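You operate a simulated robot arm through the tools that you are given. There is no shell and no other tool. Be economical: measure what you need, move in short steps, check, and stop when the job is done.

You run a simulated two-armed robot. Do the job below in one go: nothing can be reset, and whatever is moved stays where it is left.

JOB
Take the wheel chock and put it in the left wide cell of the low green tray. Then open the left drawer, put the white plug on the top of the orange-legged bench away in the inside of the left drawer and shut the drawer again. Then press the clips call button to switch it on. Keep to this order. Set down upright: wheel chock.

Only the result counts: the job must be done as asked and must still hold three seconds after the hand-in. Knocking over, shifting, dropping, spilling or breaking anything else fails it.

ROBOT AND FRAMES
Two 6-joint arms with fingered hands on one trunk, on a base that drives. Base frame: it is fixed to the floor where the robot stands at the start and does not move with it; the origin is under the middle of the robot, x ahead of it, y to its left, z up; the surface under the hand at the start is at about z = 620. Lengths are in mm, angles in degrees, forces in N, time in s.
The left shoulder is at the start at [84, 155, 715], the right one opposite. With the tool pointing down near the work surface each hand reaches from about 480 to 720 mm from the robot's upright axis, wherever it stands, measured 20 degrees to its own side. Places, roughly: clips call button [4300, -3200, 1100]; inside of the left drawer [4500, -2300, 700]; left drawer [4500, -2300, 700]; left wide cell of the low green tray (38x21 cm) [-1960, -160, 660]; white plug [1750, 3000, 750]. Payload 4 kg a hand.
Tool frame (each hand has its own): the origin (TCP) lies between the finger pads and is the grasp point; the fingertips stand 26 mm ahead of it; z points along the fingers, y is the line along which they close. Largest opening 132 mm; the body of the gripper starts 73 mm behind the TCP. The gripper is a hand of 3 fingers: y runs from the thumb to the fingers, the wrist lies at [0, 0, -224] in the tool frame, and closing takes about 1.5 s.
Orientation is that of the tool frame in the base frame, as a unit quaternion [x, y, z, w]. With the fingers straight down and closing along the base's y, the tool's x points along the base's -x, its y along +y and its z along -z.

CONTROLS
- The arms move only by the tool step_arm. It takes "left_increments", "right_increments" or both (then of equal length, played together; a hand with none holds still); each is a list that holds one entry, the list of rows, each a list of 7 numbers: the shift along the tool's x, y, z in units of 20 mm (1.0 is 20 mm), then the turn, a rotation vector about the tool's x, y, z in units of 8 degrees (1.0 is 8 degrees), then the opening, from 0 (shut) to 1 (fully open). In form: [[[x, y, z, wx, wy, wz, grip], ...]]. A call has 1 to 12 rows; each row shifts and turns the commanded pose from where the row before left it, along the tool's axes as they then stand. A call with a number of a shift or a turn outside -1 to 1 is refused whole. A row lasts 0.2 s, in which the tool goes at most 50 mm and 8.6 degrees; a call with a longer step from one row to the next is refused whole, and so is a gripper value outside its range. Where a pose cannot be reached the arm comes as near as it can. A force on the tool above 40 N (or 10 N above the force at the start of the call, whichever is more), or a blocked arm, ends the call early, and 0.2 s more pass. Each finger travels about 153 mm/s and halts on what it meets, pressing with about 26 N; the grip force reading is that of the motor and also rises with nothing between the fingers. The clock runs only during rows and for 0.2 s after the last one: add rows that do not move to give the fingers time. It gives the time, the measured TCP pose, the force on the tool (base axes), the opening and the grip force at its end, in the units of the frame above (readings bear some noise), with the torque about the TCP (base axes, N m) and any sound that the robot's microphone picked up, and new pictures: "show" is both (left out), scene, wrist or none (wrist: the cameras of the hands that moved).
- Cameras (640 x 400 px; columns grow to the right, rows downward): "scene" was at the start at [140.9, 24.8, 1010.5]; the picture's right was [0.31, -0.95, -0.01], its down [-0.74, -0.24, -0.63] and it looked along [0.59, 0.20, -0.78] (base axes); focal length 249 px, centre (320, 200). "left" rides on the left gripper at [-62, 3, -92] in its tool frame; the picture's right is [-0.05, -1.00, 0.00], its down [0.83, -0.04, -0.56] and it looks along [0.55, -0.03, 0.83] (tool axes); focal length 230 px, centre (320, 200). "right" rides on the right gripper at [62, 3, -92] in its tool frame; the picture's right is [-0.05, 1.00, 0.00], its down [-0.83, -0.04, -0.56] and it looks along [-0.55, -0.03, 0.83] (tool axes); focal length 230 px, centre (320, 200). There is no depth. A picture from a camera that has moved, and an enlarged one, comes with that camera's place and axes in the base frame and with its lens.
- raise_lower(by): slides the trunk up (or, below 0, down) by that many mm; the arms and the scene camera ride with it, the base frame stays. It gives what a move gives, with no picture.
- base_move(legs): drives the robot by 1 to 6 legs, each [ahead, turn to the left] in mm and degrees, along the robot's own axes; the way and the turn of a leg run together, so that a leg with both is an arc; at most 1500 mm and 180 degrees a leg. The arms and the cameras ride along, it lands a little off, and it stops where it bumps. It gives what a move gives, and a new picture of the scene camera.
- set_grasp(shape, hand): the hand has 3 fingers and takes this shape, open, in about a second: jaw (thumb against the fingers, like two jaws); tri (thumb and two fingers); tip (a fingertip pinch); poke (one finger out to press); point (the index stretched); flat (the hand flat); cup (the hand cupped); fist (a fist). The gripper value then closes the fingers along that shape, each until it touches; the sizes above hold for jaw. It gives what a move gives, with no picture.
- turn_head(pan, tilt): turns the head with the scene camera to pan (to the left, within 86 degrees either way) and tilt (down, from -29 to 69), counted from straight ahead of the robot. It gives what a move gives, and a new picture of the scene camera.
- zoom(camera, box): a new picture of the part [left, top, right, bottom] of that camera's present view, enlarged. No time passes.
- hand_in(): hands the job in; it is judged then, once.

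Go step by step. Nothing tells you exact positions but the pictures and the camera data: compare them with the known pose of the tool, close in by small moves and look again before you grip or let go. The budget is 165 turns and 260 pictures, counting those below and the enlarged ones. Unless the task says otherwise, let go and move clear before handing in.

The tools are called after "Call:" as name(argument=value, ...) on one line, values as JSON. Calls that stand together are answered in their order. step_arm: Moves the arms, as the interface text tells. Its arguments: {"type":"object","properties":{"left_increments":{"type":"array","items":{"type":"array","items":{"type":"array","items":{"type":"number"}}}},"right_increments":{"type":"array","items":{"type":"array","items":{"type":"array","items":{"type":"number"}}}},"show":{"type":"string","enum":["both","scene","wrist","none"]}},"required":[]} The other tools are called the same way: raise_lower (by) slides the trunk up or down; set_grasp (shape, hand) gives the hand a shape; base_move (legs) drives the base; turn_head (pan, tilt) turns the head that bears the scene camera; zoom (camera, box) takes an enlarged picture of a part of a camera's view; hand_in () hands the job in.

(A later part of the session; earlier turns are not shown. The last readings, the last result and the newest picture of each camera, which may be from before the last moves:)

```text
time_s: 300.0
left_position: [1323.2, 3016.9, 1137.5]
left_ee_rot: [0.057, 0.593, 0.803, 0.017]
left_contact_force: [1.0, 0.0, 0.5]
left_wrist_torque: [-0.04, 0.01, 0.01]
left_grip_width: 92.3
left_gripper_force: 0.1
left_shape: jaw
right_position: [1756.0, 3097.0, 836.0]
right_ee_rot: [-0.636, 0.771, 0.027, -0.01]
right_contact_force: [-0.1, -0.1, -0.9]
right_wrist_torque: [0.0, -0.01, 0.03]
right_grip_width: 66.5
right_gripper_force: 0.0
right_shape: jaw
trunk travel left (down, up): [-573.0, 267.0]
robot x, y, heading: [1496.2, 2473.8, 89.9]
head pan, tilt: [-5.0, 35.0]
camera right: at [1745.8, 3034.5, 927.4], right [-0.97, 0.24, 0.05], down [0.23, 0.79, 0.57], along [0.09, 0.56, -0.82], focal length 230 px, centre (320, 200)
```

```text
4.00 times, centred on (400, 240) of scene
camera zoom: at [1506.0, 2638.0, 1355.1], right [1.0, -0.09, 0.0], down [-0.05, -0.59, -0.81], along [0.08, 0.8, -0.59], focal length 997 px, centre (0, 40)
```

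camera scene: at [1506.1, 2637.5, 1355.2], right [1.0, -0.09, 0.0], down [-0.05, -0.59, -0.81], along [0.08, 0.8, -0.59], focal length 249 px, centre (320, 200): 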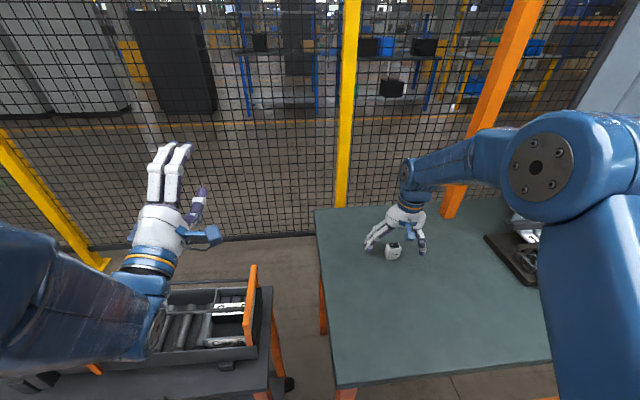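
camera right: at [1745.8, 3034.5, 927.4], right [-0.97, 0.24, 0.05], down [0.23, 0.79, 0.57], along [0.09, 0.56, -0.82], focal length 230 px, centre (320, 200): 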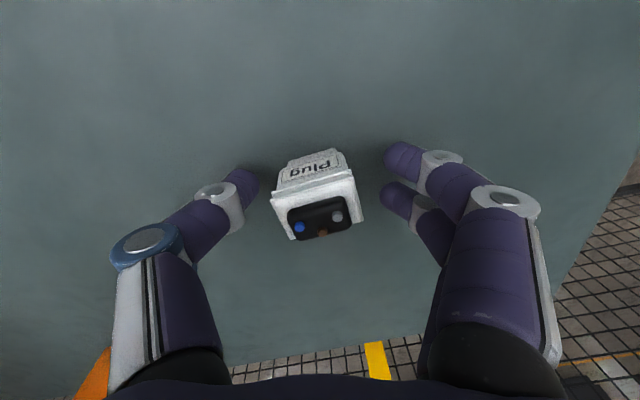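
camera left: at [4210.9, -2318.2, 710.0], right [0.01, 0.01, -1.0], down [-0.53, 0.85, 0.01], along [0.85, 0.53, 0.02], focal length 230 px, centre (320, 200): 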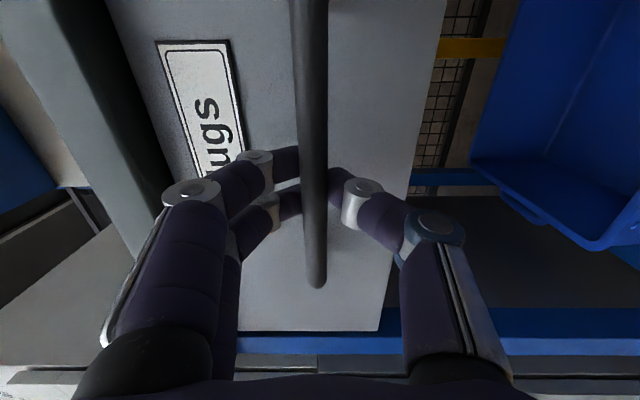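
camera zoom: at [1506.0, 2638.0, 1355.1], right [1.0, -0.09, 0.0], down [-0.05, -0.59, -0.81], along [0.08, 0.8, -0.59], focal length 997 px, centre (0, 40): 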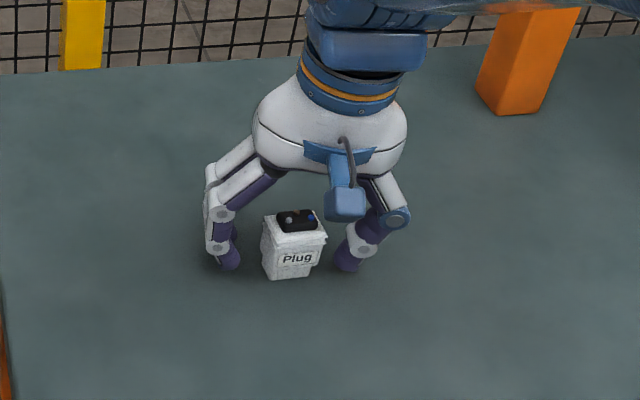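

The plug is centred between the fingers. Closing.

Call:
step_arm(right_increments=[[[0, 0, 0, 0, 0, 0, 0.4], [0, 0, 0, 0, 0, 0, 0.3], [0, 0, 0, 0, 0, 0, 0.15], [0, 0, 0, 0, 0, 0, 0.1], [0, 0, 0, 0, 0, 0, 0.05], [0, 0, 0, 0, 0, 0, 0.05]]], show="none")

Call:
step_arm(right_increments=[[[0, 0, -0.5, 0, 0, 0, 0.05], [0, 0, -0.5, 0, 0, 0, 0.05], [0, 0, -0.5, 0, 0, 0, 0.05], [0, 0, -0.5, 0, 0, 0, 0.05], [0, 0, 0, 0, 0, 0, 0.05]]], show="wrist")

```text
time_s: 301.4
left_position: [1322.1, 3015.5, 1136.4]
left_ee_rot: [0.057, 0.594, 0.802, 0.016]
left_contact_force: [-0.9, 0.8, -0.4]
left_wrist_torque: [0.01, -0.02, -0.02]
left_grip_width: 92.3
left_gripper_force: 0.1
left_shape: jaw
right_position: [1756.6, 3097.7, 836.9]
right_ee_rot: [-0.637, 0.77, 0.028, -0.009]
right_contact_force: [-0.1, -0.7, 0.7]
right_wrist_torque: [0.01, 0.0, 0.0]
right_grip_width: 25.5
right_gripper_force: 25.7
right_shape: jaw
trunk travel left (down, up): [-573.0, 267.0]
robot x, y, heading: [1497.0, 2476.2, 89.6]
head pan, tilt: [-5.0, 35.0]
```

```text
time_s: 302.6
left_position: [1323.0, 3015.7, 1135.8]
left_ee_rot: [0.057, 0.594, 0.802, 0.016]
left_contact_force: [0.3, 0.0, 0.3]
left_wrist_torque: [0.01, 0.01, 0.01]
left_grip_width: 92.4
left_gripper_force: 0.1
left_shape: jaw
right_position: [1757.2, 3095.9, 875.3]
right_ee_rot: [-0.637, 0.77, 0.028, -0.008]
right_contact_force: [0.6, 0.0, 0.4]
right_wrist_torque: [0.03, -0.01, -0.03]
right_grip_width: 25.8
right_gripper_force: 25.9
right_shape: jaw
trunk travel left (down, up): [-573.0, 267.0]
robot x, y, heading: [1497.5, 2474.4, 89.7]
head pan, tilt: [-5.0, 35.0]
camera right: at [1747.0, 3033.4, 967.4], right [-0.97, 0.24, 0.05], down [0.23, 0.79, 0.57], along [0.09, 0.57, -0.82], focal length 230 px, centre (320, 200)
```

right: 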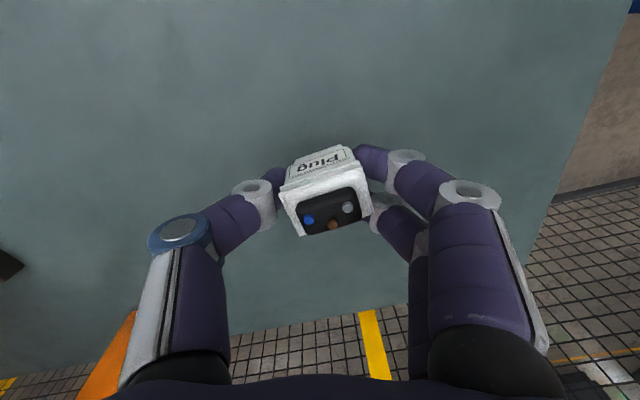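

Plug gripped and lifted. I'll raise it, back out, and retrace the route towards the drawer.

Call:
raise_lower(by=60)

Call:
base_move(legs=[[-330, 0], [0, -90]])

```text
time_s: 303.6
left_position: [1323.3, 3016.9, 1197.0]
left_ee_rot: [0.058, 0.594, 0.802, 0.017]
left_contact_force: [-0.3, 0.8, 0.6]
left_wrist_torque: [0.02, 0.0, 0.02]
left_grip_width: 92.3
left_gripper_force: 0.0
left_shape: jaw
right_position: [1757.9, 3096.7, 936.0]
right_ee_rot: [-0.637, 0.771, 0.028, -0.009]
right_contact_force: [0.0, -0.3, 0.2]
right_wrist_torque: [0.0, 0.01, 0.02]
right_grip_width: 25.5
right_gripper_force: 26.0
right_shape: jaw
trunk travel left (down, up): [-633.0, 207.0]
robot x, y, heading: [1502.5, 2474.2, 89.5]
head pan, tilt: [-5.0, 35.0]
```

```text
time_s: 309.1
left_position: [1991.8, 2442.7, 1205.6]
left_ee_rot: [0.365, 0.444, 0.6, 0.557]
left_contact_force: [0.1, -0.4, -0.4]
left_wrist_torque: [0.0, -0.03, 0.03]
left_grip_width: 92.0
left_gripper_force: 0.1
left_shape: jaw
right_position: [2131.0, 2010.9, 959.5]
right_ee_rot: [-0.006, 0.999, 0.033, 0.029]
right_contact_force: [0.3, 0.1, 0.0]
right_wrist_torque: [0.01, 0.0, 0.03]
right_grip_width: 24.7
right_gripper_force: 26.0
right_shape: jaw
trunk travel left (down, up): [-633.0, 207.0]
robot x, y, heading: [1497.4, 2158.3, 10.8]
head pan, tilt: [-5.0, 35.0]
stopped in leg 2: the robot was blocked; the commanded pose is now the measured one
camera scene: at [1658.9, 2171.5, 1410.4], right [-0.01, -1.0, 0.0], down [-0.63, 0.0, -0.77], along [0.77, -0.01, -0.63], focal length 249 px, centre (320, 200)
```

scene: 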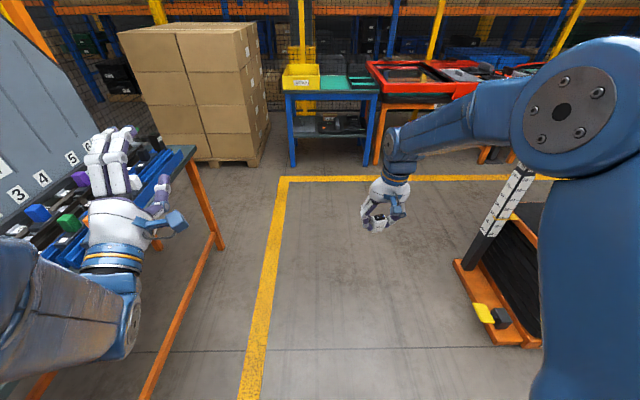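

Still holding the plug. I'll finish the turn and drive east.

Call:
base_move(legs=[[0, -11], [850, 0], [850, 0]])

Call:
base_move(legs=[[0, -87]])

```text
time_s: 318.5
left_position: [3739.9, 2320.5, 1206.2]
left_ee_rot: [0.412, 0.401, 0.539, 0.616]
left_contact_force: [-0.3, 0.1, 0.1]
left_wrist_torque: [-0.01, -0.01, 0.0]
left_grip_width: 92.1
left_gripper_force: 0.0
left_shape: jaw
right_position: [3785.3, 1869.1, 957.9]
right_ee_rot: [0.099, 0.994, 0.027, 0.032]
right_contact_force: [0.2, -1.0, -0.3]
right_wrist_torque: [0.01, 0.0, 0.0]
right_grip_width: 24.9
right_gripper_force: 25.9
right_shape: jaw
trunk travel left (down, up): [-633.0, 207.0]
robot x, y, heading: [3200.8, 2146.3, -1.3]
head pan, tilt: [-5.0, 35.0]
camera scene: at [3356.6, 2122.8, 1410.9], right [-0.26, -0.97, 0.0], down [-0.61, 0.16, -0.78], along [0.75, -0.21, -0.63], focal length 249 px, centre (320, 200)
```

scene: 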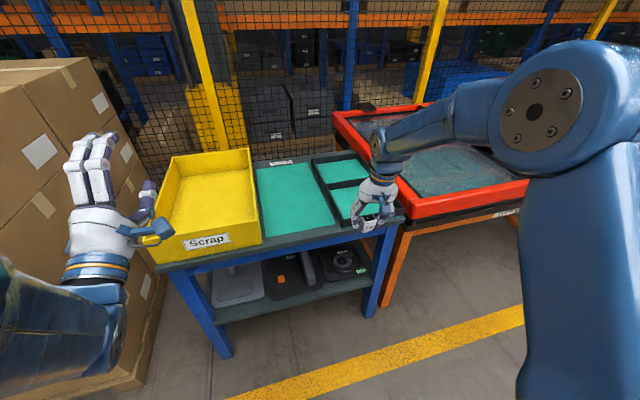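

```text
time_s: 322.9
left_position: [3411.9, 1612.0, 1211.7]
left_ee_rot: [0.561, 0.034, -0.057, 0.825]
left_contact_force: [0.4, 0.3, 0.6]
left_wrist_torque: [0.0, -0.01, 0.0]
left_grip_width: 92.3
left_gripper_force: 0.0
left_shape: jaw
right_position: [2949.6, 1562.4, 968.2]
right_ee_rot: [0.758, 0.651, -0.007, 0.049]
right_contact_force: [-0.3, 0.8, -0.4]
right_wrist_torque: [0.0, 0.0, -0.01]
right_grip_width: 24.6
right_gripper_force: 26.1
right_shape: jaw
trunk travel left (down, up): [-633.0, 207.0]
robot x, y, heading: [3204.8, 2147.1, -88.4]
head pan, tilt: [-5.0, 35.0]
camera scene: at [3188.5, 1985.3, 1412.3], right [-0.97, 0.24, 0.01], down [0.15, 0.6, -0.79], along [-0.19, -0.76, -0.61], focal length 249 px, centre (320, 200)
```

scene: 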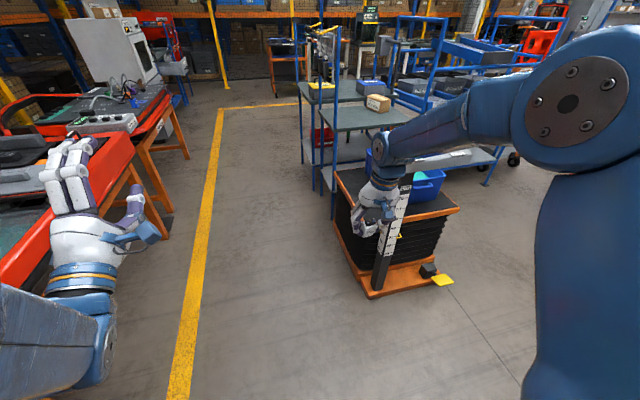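

I'll drive south, keeping a little to the left of the lift table.

Call:
base_move(legs=[[0, 4.5], [1380, 0], [1380, 0]])

Call:
base_move(legs=[[0, -3], [1450, 0]])

```text
time_s: 336.8
left_position: [3751.0, -1101.7, 1213.7]
left_ee_rot: [0.554, 0.067, -0.039, 0.829]
left_contact_force: [-0.6, 0.2, -0.5]
left_wrist_torque: [0.02, -0.03, 0.02]
left_grip_width: 91.9
left_gripper_force: 0.1
left_shape: jaw
right_position: [3293.1, -1175.0, 978.4]
right_ee_rot: [0.728, 0.683, -0.01, 0.057]
right_contact_force: [-0.2, 0.3, -0.6]
right_wrist_torque: [0.0, 0.02, -0.02]
right_grip_width: 24.1
right_gripper_force: 26.2
right_shape: jaw
trunk travel left (down, up): [-633.0, 207.0]
robot x, y, heading: [3507.7, -591.3, -83.9]
head pan, tilt: [-5.0, 35.0]
camera scene: at [3496.1, -752.3, 1414.7], right [-0.99, 0.17, 0.01], down [0.09, 0.59, -0.81], along [-0.14, -0.79, -0.59], focal length 249 px, centre (320, 200)
```

scene: 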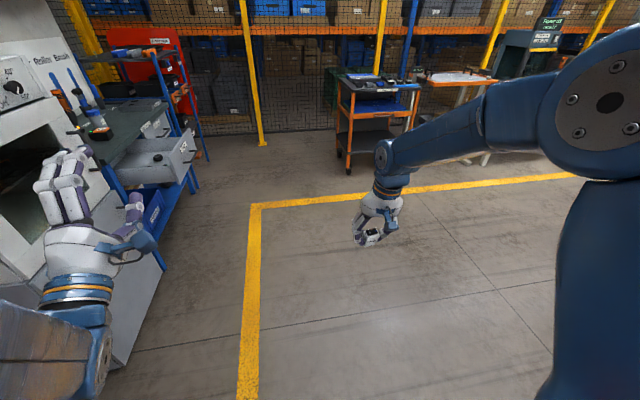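

```text
time_s: 344.4
left_position: [3776.8, -2573.2, 1216.3]
left_ee_rot: [0.55, 0.057, -0.087, 0.828]
left_contact_force: [-0.8, 0.2, 0.1]
left_wrist_torque: [0.01, 0.0, 0.0]
left_grip_width: 92.6
left_gripper_force: 0.0
left_shape: jaw
right_position: [3316.9, -2598.0, 987.8]
right_ee_rot: [0.752, 0.656, -0.017, 0.064]
right_contact_force: [-0.5, -0.5, -0.5]
right_wrist_torque: [0.01, 0.01, -0.02]
right_grip_width: 24.0
right_gripper_force: 26.0
right_shape: jaw
trunk travel left (down, up): [-633.0, 207.0]
robot x, y, heading: [3567.1, -2044.7, -88.2]
head pan, tilt: [-5.0, 35.0]
camera scene: at [3550.5, -2207.6, 1414.9], right [-0.97, 0.24, 0.01], down [0.14, 0.58, -0.81], along [-0.19, -0.78, -0.59], focal length 249 px, centre (320, 200)
```

scene: 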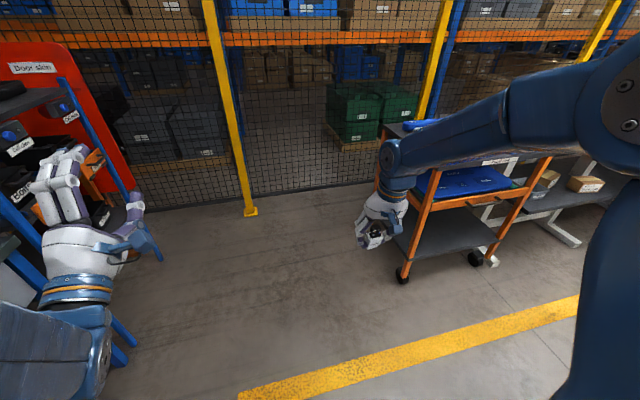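

The open drawer is now to my left. I'll turn left to face the bench with the plug hand over the drawer area.

Call:
base_move(legs=[[0, 92]])

Call:
turn_head(pan=-15, tilt=45)

```text
time_s: 348.3
left_position: [4117.6, -1915.4, 1232.5]
left_ee_rot: [0.363, 0.381, 0.48, 0.701]
left_contact_force: [-0.9, -0.9, 0.0]
left_wrist_torque: [-0.02, 0.02, 0.0]
left_grip_width: 92.3
left_gripper_force: 0.1
left_shape: jaw
right_position: [4035.9, -2363.9, 1016.2]
right_ee_rot: [0.133, 0.987, 0.03, 0.088]
right_contact_force: [0.1, 0.6, -0.2]
right_wrist_torque: [0.0, -0.02, -0.02]
right_grip_width: 23.6
right_gripper_force: 25.8
right_shape: jaw
trunk travel left (down, up): [-633.0, 207.0]
robot x, y, heading: [3572.3, -2057.7, -5.8]
head pan, tilt: [-5.0, 35.0]
stopped in leg 1: the robot was blocked; the commanded pose is now the measured one
camera scene: at [3733.4, -2078.4, 1415.2], right [-0.19, -0.98, 0.0], down [-0.58, 0.11, -0.81], along [0.79, -0.15, -0.59], focal length 249 px, centre (320, 200)
```

scene: 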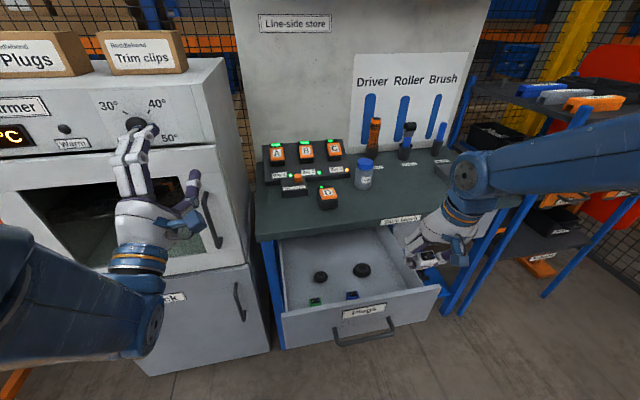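

```text
time_s: 349.1
left_position: [4117.2, -1916.6, 1233.1]
left_ee_rot: [0.363, 0.381, 0.481, 0.701]
left_contact_force: [-0.6, -0.8, -0.2]
left_wrist_torque: [0.02, 0.01, 0.02]
left_grip_width: 92.4
left_gripper_force: 0.0
left_shape: jaw
right_position: [4036.2, -2365.7, 1015.0]
right_ee_rot: [0.133, 0.987, 0.031, 0.086]
right_contact_force: [-0.4, 0.9, 0.3]
right_wrist_torque: [-0.01, -0.03, 0.0]
right_grip_width: 23.6
right_gripper_force: 26.2
right_shape: jaw
trunk travel left (down, up): [-633.0, 207.0]
robot x, y, heading: [3572.1, -2057.1, -5.8]
head pan, tilt: [-15.0, 45.0]
camera scene: at [3722.1, -2092.4, 1400.7], right [-0.35, -0.94, 0.0], down [-0.67, 0.25, -0.69], along [0.65, -0.25, -0.72], focal length 249 px, centre (320, 200)
```

scene: 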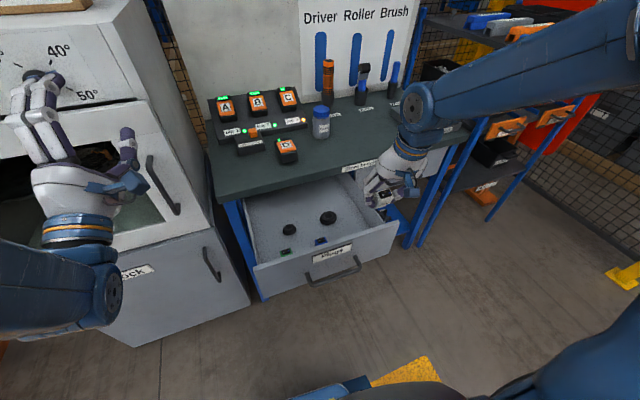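

The open drawer spans about x 4110–4340, y −2485 to −2055, with free space on its right at around (4195, −2390). I'll move 80 mm closer and bring the plug over it.

Call:
base_move(legs=[[80, 0]])

Call:
step_arm(right_increments=[[[-0.8, 0, 0, 0, 0, 0, 0.05], [-0.8, 0, 0, 0, 0, 0, 0.05], [-0.8, 0, 0, 0, 0, 0, 0.05], [-0.8, 0, 0, 0, 0, 0, 0.05], [0, 0, 0, 0, 0, 0, 0.05]]], show="both")

```text
time_s: 350.1
left_position: [4175.9, -1922.6, 1241.4]
left_ee_rot: [0.359, 0.378, 0.484, 0.703]
left_contact_force: [-0.7, -1.4, -1.5]
left_wrist_torque: [0.01, 0.01, 0.0]
left_grip_width: 92.2
left_gripper_force: 0.0
left_shape: jaw
right_position: [4103.2, -2372.2, 1021.1]
right_ee_rot: [0.133, 0.986, 0.03, 0.093]
right_contact_force: [0.9, 0.4, -0.5]
right_wrist_torque: [0.01, 0.03, -0.02]
right_grip_width: 23.5
right_gripper_force: 26.1
right_shape: jaw
trunk travel left (down, up): [-633.0, 207.0]
robot x, y, heading: [3652.0, -2067.1, -5.9]
head pan, tilt: [-15.0, 45.0]
camera scene: at [3778.8, -2098.4, 1403.0], right [-0.35, -0.93, 0.0], down [-0.66, 0.25, -0.71], along [0.66, -0.25, -0.71], focal length 249 px, centre (320, 200)
```

scene: 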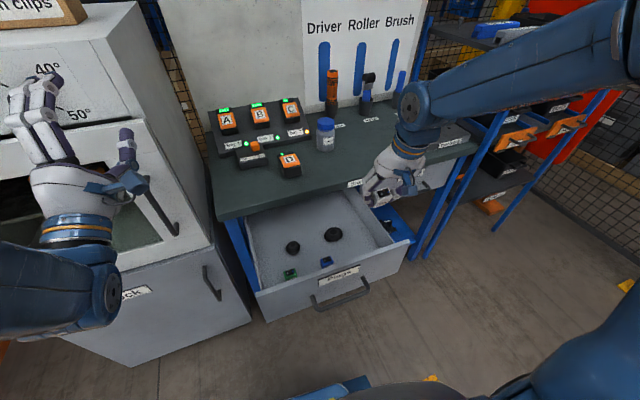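

```text
time_s: 351.3
left_position: [4193.2, -1929.0, 1236.2]
left_ee_rot: [0.362, 0.376, 0.478, 0.706]
left_contact_force: [0.0, -0.9, 1.0]
left_wrist_torque: [0.04, 0.0, -0.01]
left_grip_width: 92.3
left_gripper_force: 0.1
left_shape: jaw
right_position: [4161.4, -2388.7, 1032.5]
right_ee_rot: [0.133, 0.986, 0.031, 0.094]
right_contact_force: [0.5, -0.9, -0.4]
right_wrist_torque: [0.03, -0.02, -0.01]
right_grip_width: 23.6
right_gripper_force: 26.2
right_shape: jaw
trunk travel left (down, up): [-633.0, 207.0]
robot x, y, heading: [3649.5, -2067.3, -5.7]
head pan, tilt: [-15.0, 45.0]
camera scene: at [3799.6, -2100.6, 1400.9], right [-0.35, -0.93, 0.0], down [-0.67, 0.25, -0.7], along [0.65, -0.25, -0.72], focal length 249 px, centre (320, 200)
camera right: at [4087.0, -2373.4, 1113.7], right [0.3, 0.95, 0.1], down [0.67, -0.28, 0.69], along [0.68, -0.14, -0.72], focal length 230 px, centre (320, 200)
```

scene: 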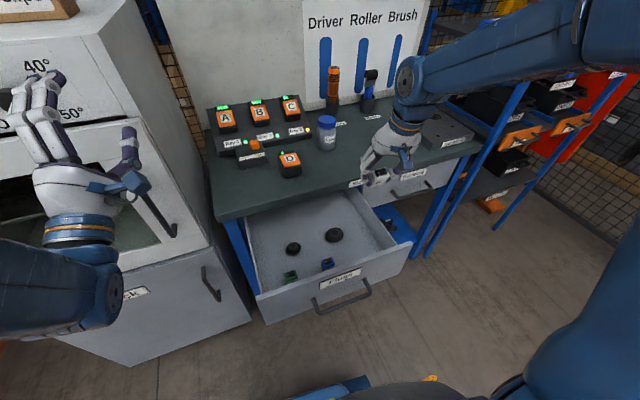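
right: 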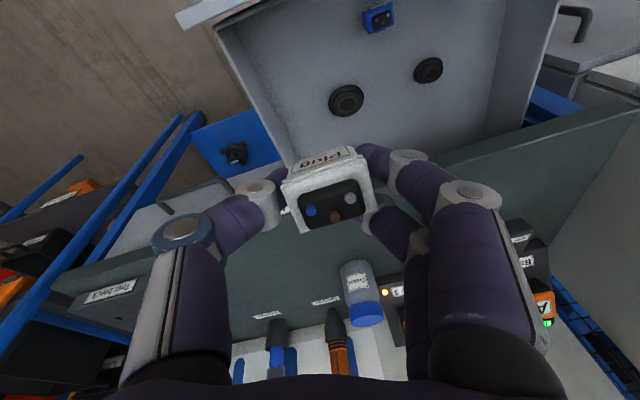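

The plug will go in at about (4190, −2375). I'll retract the left arm from the warmer while lowering the right hand.

Call:
step_arm(left_increments=[[[0, 0, -0.7, 0, 0, 0, 0.7], [0, 0, -0.7, 0, 0, 0, 0.7], [0, 0, -0.7, 0, 0, 0, 0.7], [0, 0, -0.7, 0, 0, 0, 0.7], [0, 0, -0.7, 0, 0, 0, 0.7], [0, 0, -0.7, 0, 0, 0, 0.7], [0, 0, -0.7, 0, 0, 0, 0.7], [0, 0, -0.7, 0, 0, 0, 0.7]]], right_increments=[[[0, 0.1, 1, 0, 0, 0, 0.05], [0, 0.1, 1, 0, 0, 0, 0.05], [0, 0.1, 1, 0, 0, 0, 0.05], [0, 0.1, 1, 0, 0, 0, 0.05], [0, 0.1, 1, 0, 0, 0, 0.05], [0, 0.1, 1, 0, 0, 0, 0.05], [0, 0, 1, 0, 0, 0, 0.05], [0, 0, 1, 0, 0, 0, 0.05]]], show="both")

```text
time_s: 353.1
left_position: [4196.8, -1929.4, 1234.7]
left_ee_rot: [0.362, 0.376, 0.478, 0.706]
left_contact_force: [0.4, -1.0, -0.2]
left_wrist_torque: [0.0, -0.02, -0.03]
left_grip_width: 92.1
left_gripper_force: 0.1
left_shape: jaw
left hand out of reach, approached as far as the arm can: row 1, 2, 3, 4, 5, 6, 7, 8
right_position: [4198.5, -2371.3, 875.6]
right_ee_rot: [0.132, 0.986, 0.031, 0.093]
right_contact_force: [0.2, -0.3, 0.0]
right_wrist_torque: [0.0, 0.01, -0.02]
right_grip_width: 23.4
right_gripper_force: 26.4
right_shape: jaw
trunk travel left (down, up): [-633.0, 207.0]
robot x, y, heading: [3654.3, -2068.3, -5.7]
head pan, tilt: [-15.0, 45.0]
camera scene: at [3803.3, -2101.1, 1400.4], right [-0.35, -0.94, 0.01], down [-0.67, 0.25, -0.69], along [0.65, -0.25, -0.72], focal length 249 px, centre (320, 200)
camera right: at [4123.3, -2356.1, 956.0], right [0.3, 0.95, 0.1], down [0.67, -0.28, 0.69], along [0.68, -0.14, -0.72], focal length 230 px, centre (320, 200)
camera left: at [4098.2, -1972.9, 1205.8], right [0.39, -0.33, -0.86], down [-0.26, 0.86, -0.44], along [0.89, 0.39, 0.25], focal length 230 px, centre (320, 200)
```

scene: 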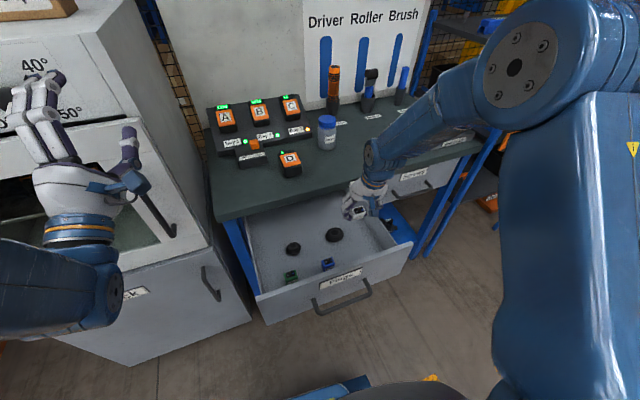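
right: 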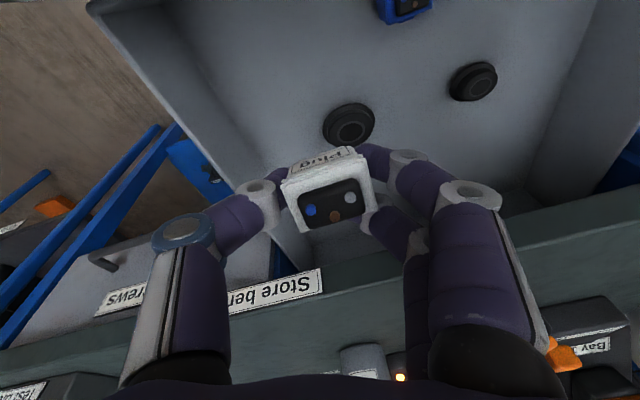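
left: 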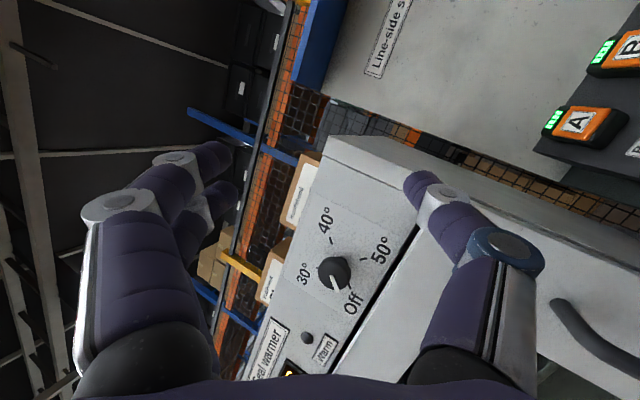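

I'll continue lowering straight down, keeping away from the grommet.

Call:
step_arm(right_increments=[[[0.35, -0.1, 0.9, 0, 0, 0, 0.05], [0.35, -0.1, 0.9, 0, 0, 0, 0.05], [0.35, -0.1, 0.9, 0, 0, 0, 0.05], [0.35, -0.1, 0.9, 0, 0, 0, 0.05], [0.35, -0.1, 0.9, 0, 0, 0, 0.05], [0.35, -0.1, 0.9, 0, 0, 0, 0.05], [0, 0, 0, 0, 0, 0, 0.05]]], show="wrist")

Call:
zoom(camera="scene", box=[240, 170, 420, 300])

```text
time_s: 354.7
left_position: [4196.7, -1929.3, 1233.9]
left_ee_rot: [0.363, 0.376, 0.479, 0.706]
left_contact_force: [-0.5, -0.5, -0.6]
left_wrist_torque: [0.0, 0.0, 0.0]
left_grip_width: 92.0
left_gripper_force: 0.1
left_shape: jaw
right_position: [4176.7, -2367.1, 761.3]
right_ee_rot: [0.131, 0.986, 0.032, 0.093]
right_contact_force: [-0.8, 0.9, -0.7]
right_wrist_torque: [-0.01, 0.0, -0.01]
right_grip_width: 23.5
right_gripper_force: 25.9
right_shape: jaw
trunk travel left (down, up): [-633.0, 207.0]
robot x, y, heading: [3646.9, -2066.3, -5.8]
head pan, tilt: [-15.0, 45.0]
camera right: at [4101.1, -2351.4, 842.1], right [0.3, 0.95, 0.1], down [0.67, -0.28, 0.69], along [0.68, -0.14, -0.72], focal length 230 px, centre (320, 200)
```

right: 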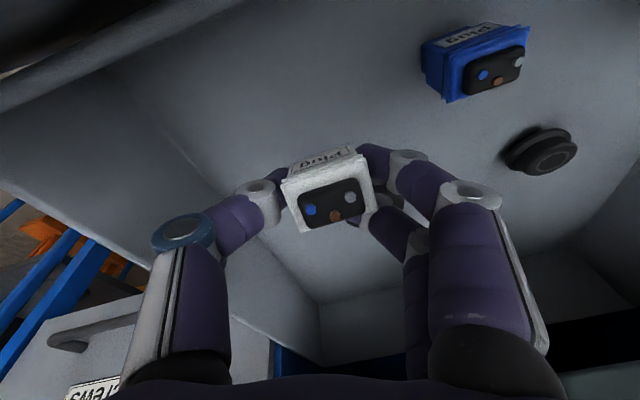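

```text
3.08 times, centred on (330, 235) of scene
camera zoom: at [3802.2, -2100.7, 1400.5], right [-0.35, -0.94, 0.01], down [-0.67, 0.25, -0.69], along [0.65, -0.25, -0.72], focal length 767 px, centre (289, 92)
```

zoom: 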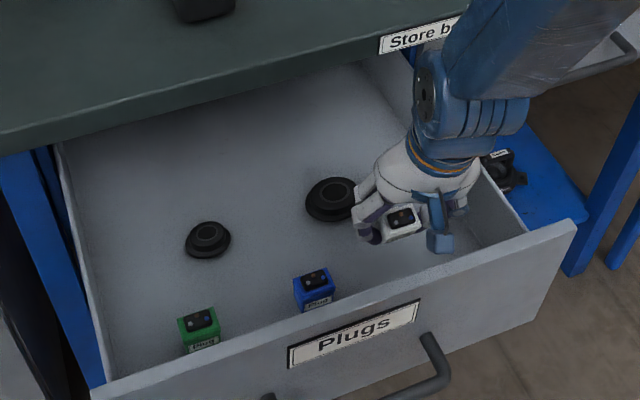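

The plug is inside the drawer. I'll lower gently until it touches.

Call:
step_arm(right_increments=[[[0.1, -0.2, 0.5, 0, 0, 0, 0.05], [0.1, -0.2, 0.5, 0, 0, 0, 0.05], [0.1, 0, 0.5, 0, 0, 0, 0.05], [0.08, 0, 0.4, 0, 0, 0, 0.05]]], show="wrist")

Call:
zoom(camera="scene", box=[300, 190, 400, 270])

```text
time_s: 355.4
left_position: [4192.8, -1935.1, 1237.8]
left_ee_rot: [0.361, 0.369, 0.474, 0.713]
left_contact_force: [-0.2, 0.2, -0.5]
left_wrist_torque: [0.02, -0.02, 0.04]
left_grip_width: 92.3
left_gripper_force: 0.0
left_shape: jaw
right_position: [4165.1, -2371.5, 749.8]
right_ee_rot: [0.131, 0.985, 0.035, 0.108]
right_contact_force: [0.6, -0.7, -0.7]
right_wrist_torque: [-0.01, -0.01, 0.03]
right_grip_width: 23.1
right_gripper_force: 25.8
right_shape: jaw
trunk travel left (down, up): [-633.0, 207.0]
robot x, y, heading: [3648.7, -2064.0, -5.9]
head pan, tilt: [-15.0, 45.0]
stopped in row 3 (right hand): the force on the tool passed its limit at 54 N (the readings are from after the stop); the commanded pose is now the measured one
camera right: at [4086.7, -2355.2, 828.6], right [0.3, 0.95, 0.11], down [0.65, -0.28, 0.7], along [0.7, -0.14, -0.7], focal length 230 px, centre (320, 200)
```

right: 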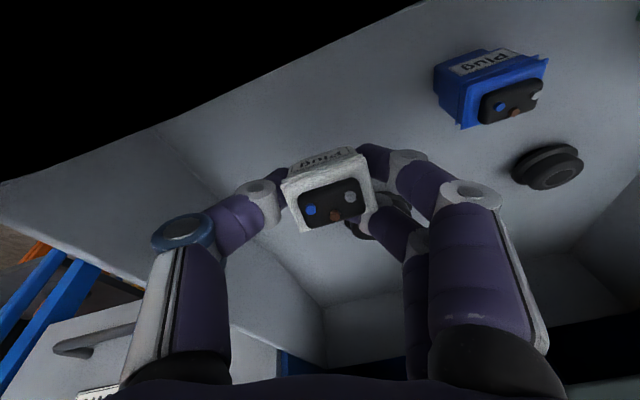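

```text
5.00 times, centred on (350, 230) of scene
camera zoom: at [3800.4, -2101.4, 1400.6], right [-0.35, -0.94, 0.0], down [-0.67, 0.25, -0.7], along [0.65, -0.25, -0.72], focal length 1246 px, centre (170, 50)
```

zoom: 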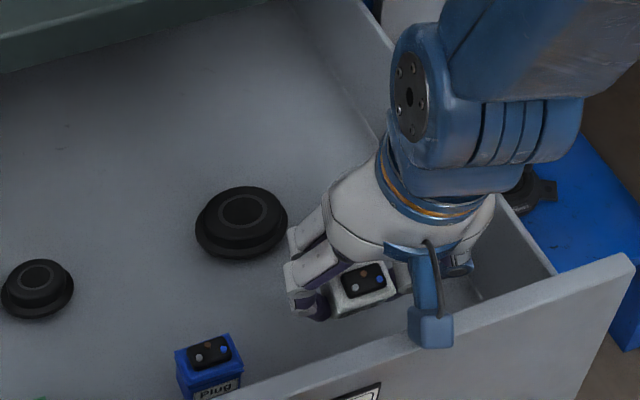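

The force was the wrist camera meeting the drawer front. I'll rise, move forward 28 mm and straighten the hand to vertical, then lower again.

Call:
step_arm(right_increments=[[[0, 0, -0.8, 0, 0, 0, 0.05], [-0.5, 0, 0, 0, 0.4, 0, 0.05], [-0.5, 0, 0, 0, 0.4, 0, 0.05], [-0.5, 0, 0, 0, 0.4, 0, 0.05], [-0.2, 0, 0, 0, 0.3, 0, 0.05], [0, 0, 0, 0, 0, 0, 0.05]]], show="wrist")

Call:
zoom(camera="scene", box=[300, 190, 400, 270])

```text
time_s: 356.9
left_position: [4193.2, -1934.0, 1236.3]
left_ee_rot: [0.361, 0.369, 0.474, 0.714]
left_contact_force: [0.2, 0.7, -0.2]
left_wrist_torque: [0.03, 0.02, 0.0]
left_grip_width: 92.3
left_gripper_force: 0.0
left_shape: jaw
right_position: [4194.9, -2380.9, 768.9]
right_ee_rot: [0.127, 0.991, 0.047, 0.003]
right_contact_force: [0.3, 0.2, -0.5]
right_wrist_torque: [-0.02, -0.02, -0.02]
right_grip_width: 23.3
right_gripper_force: 25.3
right_shape: jaw
trunk travel left (down, up): [-633.0, 207.0]
robot x, y, heading: [3651.7, -2069.8, -5.8]
head pan, tilt: [-15.0, 45.0]
camera right: at [4134.1, -2371.6, 863.0], right [0.3, 0.95, 0.09], down [0.78, -0.3, 0.54], along [0.54, -0.09, -0.83], focal length 230 px, centre (320, 200)
```

right: 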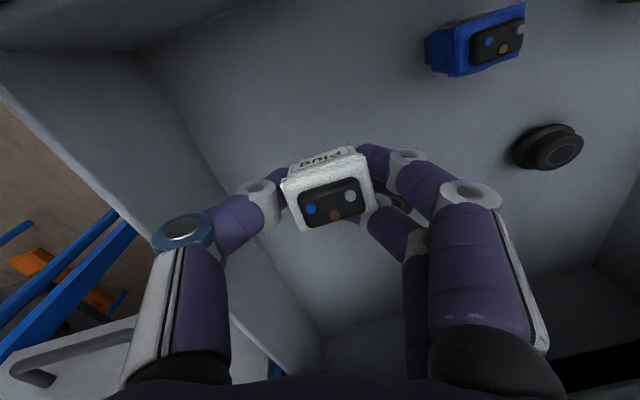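

```text
5.00 times, centred on (350, 230) of scene
camera zoom: at [3802.1, -2100.6, 1400.6], right [-0.35, -0.94, 0.01], down [-0.67, 0.25, -0.69], along [0.65, -0.25, -0.72], focal length 1246 px, centre (170, 50)
```

zoom: 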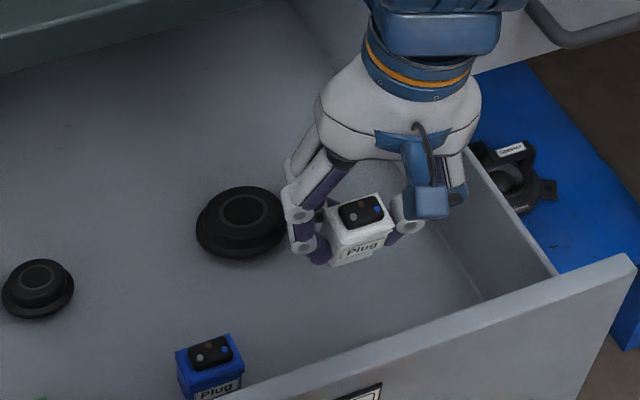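

Call:
step_arm(right_increments=[[[0, 0, 0.5, 0, 0, 0, 0.05], [0, 0, 0.5, 0, 0, 0, 0.05], [0, 0, 0.5, 0, 0, 0, 0.05], [0, 0, 0.5, 0, 0, 0, 0.05], [0, 0, 0.4, 0, 0, 0, 0.05], [0, 0, 0.3, 0, 0, 0, 0.05]]], show="wrist")

Call:
zoom(camera="scene", box=[300, 190, 400, 270])

```text
time_s: 358.2
left_position: [4194.6, -1934.5, 1235.8]
left_ee_rot: [0.362, 0.37, 0.474, 0.713]
left_contact_force: [0.2, -0.5, 0.5]
left_wrist_torque: [-0.02, 0.02, 0.02]
left_grip_width: 92.2
left_gripper_force: 0.1
left_shape: jaw
right_position: [4196.2, -2376.3, 715.5]
right_ee_rot: [0.126, 0.991, 0.046, 0.004]
right_contact_force: [0.0, -0.1, -0.4]
right_wrist_torque: [0.02, 0.01, -0.03]
right_grip_width: 23.2
right_gripper_force: 26.3
right_shape: jaw
trunk travel left (down, up): [-633.0, 207.0]
robot x, y, heading: [3649.0, -2062.1, -5.8]
head pan, tilt: [-15.0, 45.0]
camera right: at [4135.9, -2366.4, 808.4], right [0.3, 0.95, 0.09], down [0.78, -0.3, 0.54], along [0.54, -0.09, -0.83], focal length 230 px, centre (320, 200)
```

right: 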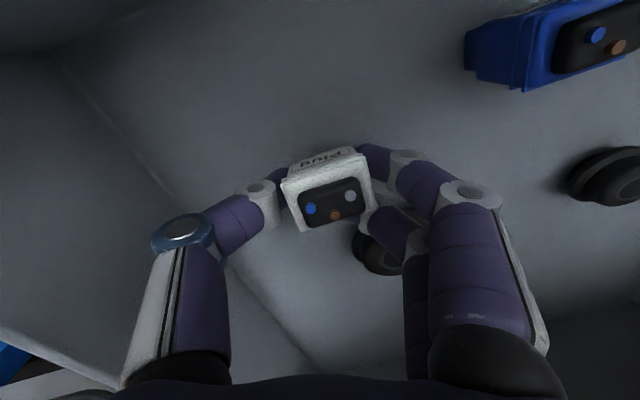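

```text
5.00 times, centred on (350, 230) of scene
camera zoom: at [3802.8, -2101.0, 1400.5], right [-0.35, -0.93, 0.0], down [-0.67, 0.25, -0.69], along [0.65, -0.25, -0.72], focal length 1246 px, centre (170, 50)
```

zoom: 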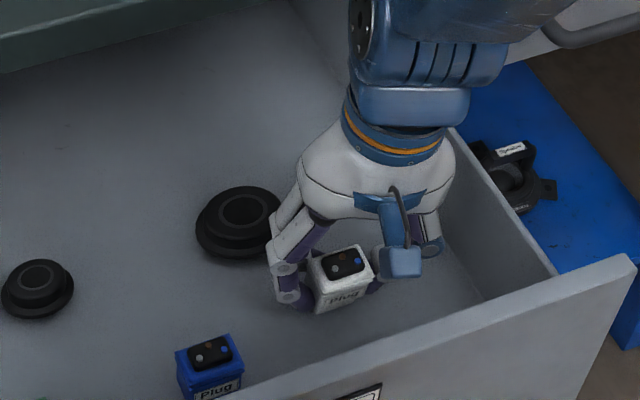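

Call:
step_arm(right_increments=[[[0.5, -0.15, 0, 0, 0, 0, 0.05], [0, 0, 0.25, 0, 0, 0, 0.05], [0, 0, 0.25, 0, 0, 0, 0.05], [0, 0, 0.2, 0, 0, 0, 0.05]]], show="wrist")

```text
time_s: 359.2
left_position: [4190.9, -1933.0, 1237.4]
left_ee_rot: [0.361, 0.369, 0.474, 0.713]
left_contact_force: [0.2, 0.8, -0.5]
left_wrist_torque: [0.02, 0.0, -0.01]
left_grip_width: 92.1
left_gripper_force: 0.2
left_shape: jaw
right_position: [4185.9, -2371.9, 705.9]
right_ee_rot: [0.127, 0.991, 0.045, 0.006]
right_contact_force: [0.0, -7.0, 27.3]
right_wrist_torque: [0.02, 0.17, 0.05]
right_grip_width: 25.4
right_gripper_force: 26.0
right_shape: jaw
trunk travel left (down, up): [-633.0, 207.0]
robot x, y, heading: [3650.9, -2065.2, -5.9]
head pan, tilt: [-15.0, 45.0]
camera right: at [4124.4, -2364.6, 797.9], right [0.3, 0.95, 0.09], down [0.78, -0.3, 0.55], along [0.55, -0.09, -0.83], focal length 230 px, centre (320, 200)
```

right: 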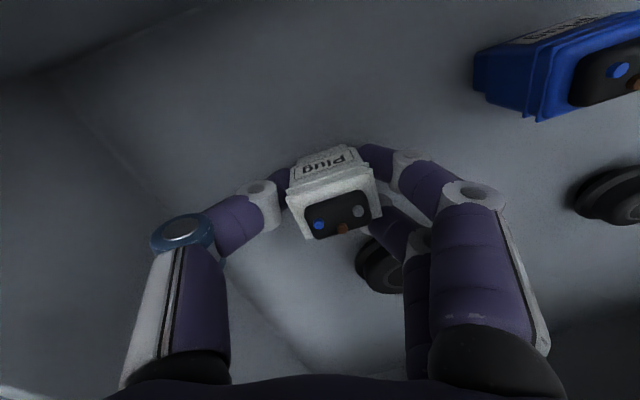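

Touchdown. I'll ease up 3 mm, open the fingers moderately, then lift straight out.

Call:
step_arm(right_increments=[[[0, 0, -0.15, 0, 0, 0, 0.1], [0, 0, 0, 0, 0, 0, 0.2], [0, 0, 0, 0, 0, 0, 0.3], [0, 0, 0, 0, 0, 0, 0.4], [0, 0, 0, 0, 0, 0, 0.4], [0, 0, -0.5, 0, 0, 0, 0.4], [0, 0, -0.8, 0, 0, 0, 0.4], [0, 0, -1, 0, 0, 0, 0.4], [0, 0, -1, 0, 0, 0, 0.4]]], show="wrist")

Call:
zoom(camera="scene", box=[260, 170, 420, 290])

```text
time_s: 361.2
left_position: [4193.5, -1933.0, 1236.2]
left_ee_rot: [0.362, 0.369, 0.474, 0.713]
left_contact_force: [-0.4, 0.5, -0.3]
left_wrist_torque: [-0.02, -0.02, -0.01]
left_grip_width: 92.2
left_gripper_force: 0.0
left_shape: jaw
right_position: [4182.5, -2380.8, 771.0]
right_ee_rot: [0.126, 0.991, 0.046, 0.002]
right_contact_force: [0.2, 0.3, -0.1]
right_wrist_torque: [-0.01, -0.01, 0.0]
right_grip_width: 52.4
right_gripper_force: 0.1
right_shape: jaw
trunk travel left (down, up): [-633.0, 207.0]
robot x, y, heading: [3652.0, -2065.0, -5.8]
head pan, tilt: [-15.0, 45.0]
camera right: at [4122.3, -2371.7, 863.8], right [0.3, 0.95, 0.09], down [0.78, -0.3, 0.54], along [0.54, -0.09, -0.83], focal length 230 px, centre (320, 200)
```

right: 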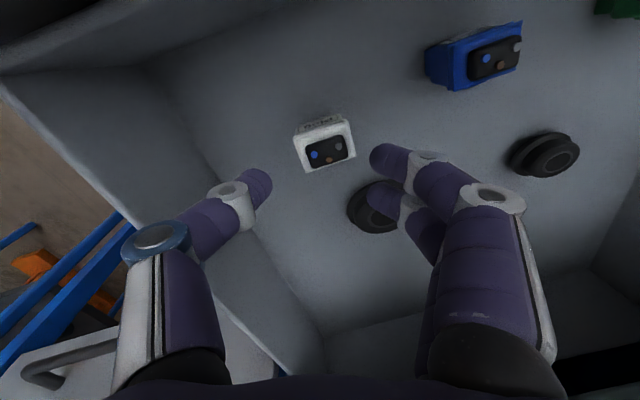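

```text
3.33 times, centred on (340, 230) of scene
camera zoom: at [3801.8, -2100.6, 1400.6], right [-0.35, -0.94, 0.0], down [-0.67, 0.25, -0.69], along [0.65, -0.25, -0.72], focal length 831 px, centre (253, 100)
```

zoom: 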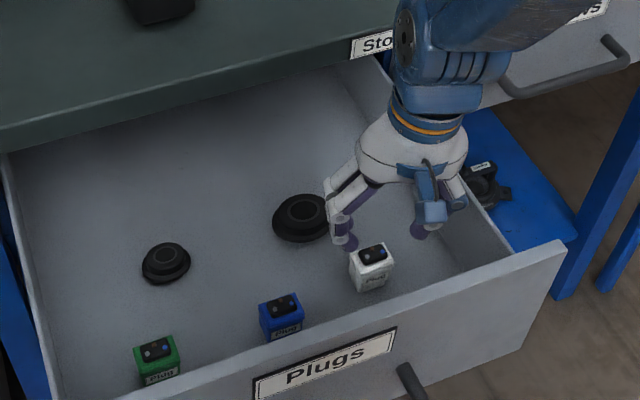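

The plug stands in the drawer. I'll lift the hand out, back off 260 mm, and lower it in front of the drawer face to push it shut.

Call:
step_arm(right_increments=[[[0, 0, -1, 0, 0, 0, 0.4], [0, 0, -1, 0, 0, 0, 0.4], [0, 0, -1, 0, 0, 0, 0.4], [0, 0, -1, 0, 0, 0, 0.2], [0, 0, -1, 0, 0, 0, 0.1], [0, 0, -1, 0, 0, 0, 0.0]]], show="none")

Call:
base_move(legs=[[-270, 0]])

Call:
raise_lower(by=-175)

Call:
turn_head(pan=-12, tilt=40)

```text
time_s: 362.6
left_position: [4194.3, -1933.4, 1235.5]
left_ee_rot: [0.362, 0.369, 0.473, 0.713]
left_contact_force: [0.1, -1.0, -0.1]
left_wrist_torque: [-0.03, 0.0, 0.02]
left_grip_width: 91.9
left_gripper_force: 0.0
left_shape: jaw
right_position: [4179.7, -2392.0, 890.1]
right_ee_rot: [0.127, 0.991, 0.047, 0.003]
right_contact_force: [-0.5, 0.5, 0.2]
right_wrist_torque: [-0.01, 0.02, -0.02]
right_grip_width: 0.0
right_gripper_force: 25.8
right_shape: jaw
trunk travel left (down, up): [-633.0, 207.0]
robot x, y, heading: [3653.8, -2065.3, -5.9]
head pan, tilt: [-15.0, 45.0]
```

```text
time_s: 364.5
left_position: [3930.7, -1904.9, 1235.3]
left_ee_rot: [0.359, 0.371, 0.474, 0.713]
left_contact_force: [-0.3, -1.5, -1.1]
left_wrist_torque: [-0.01, -0.04, 0.03]
left_grip_width: 92.4
left_gripper_force: 0.2
left_shape: jaw
right_position: [3918.5, -2364.6, 889.9]
right_ee_rot: [0.124, 0.991, 0.046, 0.002]
right_contact_force: [-0.1, 0.3, 0.5]
right_wrist_torque: [-0.04, 0.01, 0.01]
right_grip_width: 0.0
right_gripper_force: 26.2
right_shape: jaw
trunk travel left (down, up): [-633.0, 207.0]
robot x, y, heading: [3385.3, -2034.4, -5.5]
head pan, tilt: [-15.0, 45.0]
camera scene: at [3539.2, -2073.4, 1400.5], right [-0.35, -0.94, 0.01], down [-0.68, 0.25, -0.69], along [0.65, -0.25, -0.72], focal length 249 px, centre (320, 200)
```

scene: 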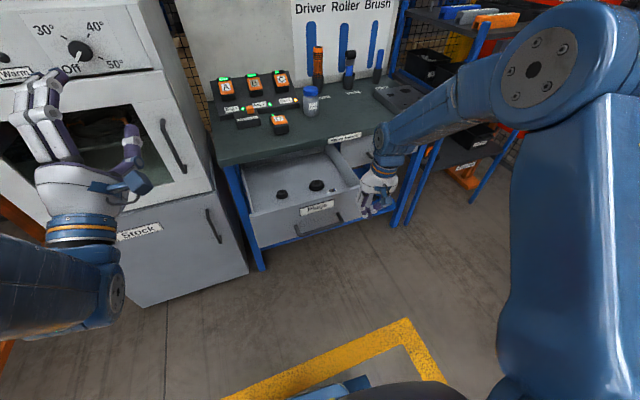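

```text
time_s: 366.5
left_position: [3925.1, -1909.4, 1063.6]
left_ee_rot: [0.36, 0.365, 0.47, 0.719]
left_contact_force: [1.0, 0.0, -0.3]
left_wrist_torque: [0.04, -0.01, -0.02]
left_grip_width: 92.1
left_gripper_force: 0.2
left_shape: jaw
right_position: [3903.1, -2361.7, 725.1]
right_ee_rot: [0.124, 0.991, 0.048, 0.013]
right_contact_force: [-0.6, 0.1, 0.0]
right_wrist_torque: [-0.03, 0.01, 0.0]
right_grip_width: 0.0
right_gripper_force: 25.8
right_shape: jaw
trunk travel left (down, up): [-458.0, 382.0]
robot x, y, heading: [3384.5, -2043.3, -5.6]
head pan, tilt: [-15.0, 45.0]
```

```text
time_s: 367.2
left_position: [3925.2, -1910.4, 1063.4]
left_ee_rot: [0.36, 0.364, 0.47, 0.719]
left_contact_force: [0.5, 0.2, 0.5]
left_wrist_torque: [0.0, -0.01, 0.0]
left_grip_width: 92.4
left_gripper_force: 0.2
left_shape: jaw
right_position: [3904.6, -2362.6, 724.4]
right_ee_rot: [0.125, 0.991, 0.048, 0.012]
right_contact_force: [-0.2, -0.7, 0.0]
right_wrist_torque: [0.0, 0.0, -0.03]
right_grip_width: 0.0
right_gripper_force: 26.1
right_shape: jaw
trunk travel left (down, up): [-458.0, 382.0]
robot x, y, heading: [3386.2, -2043.0, -5.6]
head pan, tilt: [-12.0, 40.0]
camera scene: at [3540.6, -2070.8, 1232.7], right [-0.3, -0.95, 0.0], down [-0.63, 0.2, -0.75], along [0.72, -0.23, -0.66], focal length 249 px, centre (320, 200)
```

scene: 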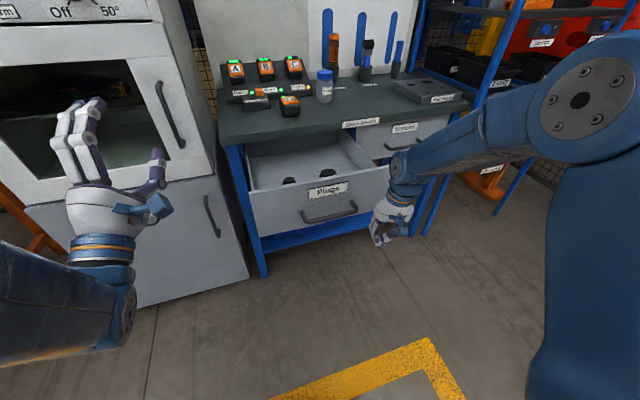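

Pushing straight in would drive my left hand into the warmer, so I'll approach at about 15° heading, which keeps the left hand behind. I'll reposition first.

Call:
base_move(legs=[[-60, 0], [0, 50.5]])

Call:
base_move(legs=[[-500, 0], [0, -30]])

```text
time_s: 370.6
left_position: [3563.8, -1531.4, 1068.7]
left_ee_rot: [0.164, 0.479, 0.74, 0.444]
left_contact_force: [0.0, -0.1, 0.0]
left_wrist_torque: [0.01, -0.02, 0.0]
left_grip_width: 92.2
left_gripper_force: 0.1
left_shape: jaw
right_position: [3905.5, -1836.1, 724.4]
right_ee_rot: [-0.315, 0.948, 0.048, -0.01]
right_contact_force: [-0.2, 1.2, -0.3]
right_wrist_torque: [-0.01, -0.03, 0.02]
right_grip_width: 0.0
right_gripper_force: 26.0
right_shape: jaw
trunk travel left (down, up): [-458.0, 382.0]
robot x, y, heading: [3333.4, -2035.9, 45.5]
head pan, tilt: [-12.0, 40.0]
camera scene: at [3454.2, -1937.0, 1232.7], right [0.55, -0.83, 0.0], down [-0.55, -0.36, -0.75], along [0.63, 0.41, -0.66], focal length 249 px, centre (320, 200)
```

scene: 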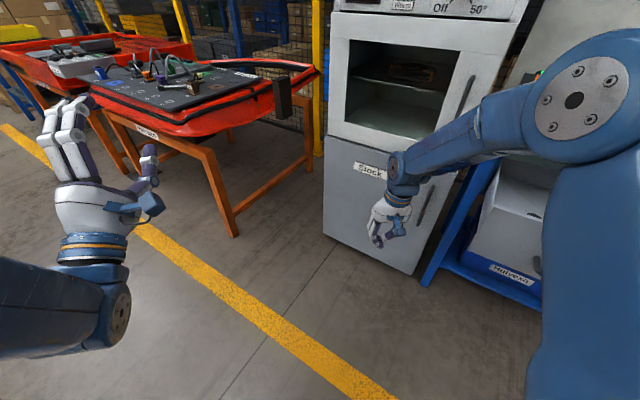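

```text
time_s: 375.1
left_position: [3437.1, -2074.0, 1074.0]
left_ee_rot: [0.279, 0.406, 0.6, 0.63]
left_contact_force: [-0.1, -0.8, -0.5]
left_wrist_torque: [0.01, 0.0, 0.01]
left_grip_width: 92.4
left_gripper_force: 0.1
left_shape: jaw
right_position: [3566.0, -2512.5, 734.0]
right_ee_rot: [-0.051, 0.997, 0.051, 0.012]
right_contact_force: [-0.4, -0.4, 0.1]
right_wrist_torque: [-0.02, -0.03, 0.01]
right_grip_width: 0.2
right_gripper_force: 26.2
right_shape: jaw
trunk travel left (down, up): [-458.0, 382.0]
robot x, y, heading: [2983.0, -2383.1, 14.7]
head pan, tilt: [-12.0, 40.0]
camera scene: at [3137.7, -2362.1, 1232.7], right [0.04, -1.0, 0.0], down [-0.66, -0.03, -0.75], along [0.75, 0.03, -0.66], focal length 249 px, centre (320, 200)
```

scene: 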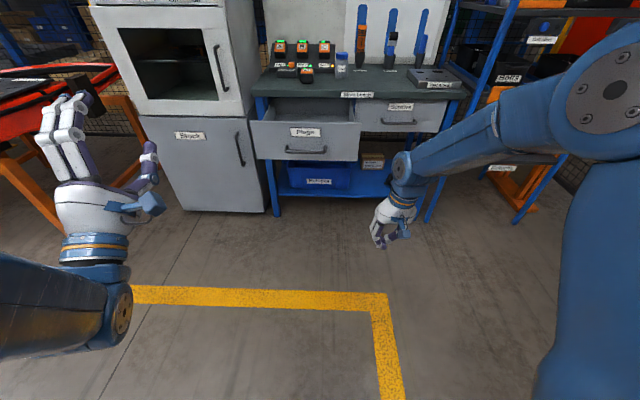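

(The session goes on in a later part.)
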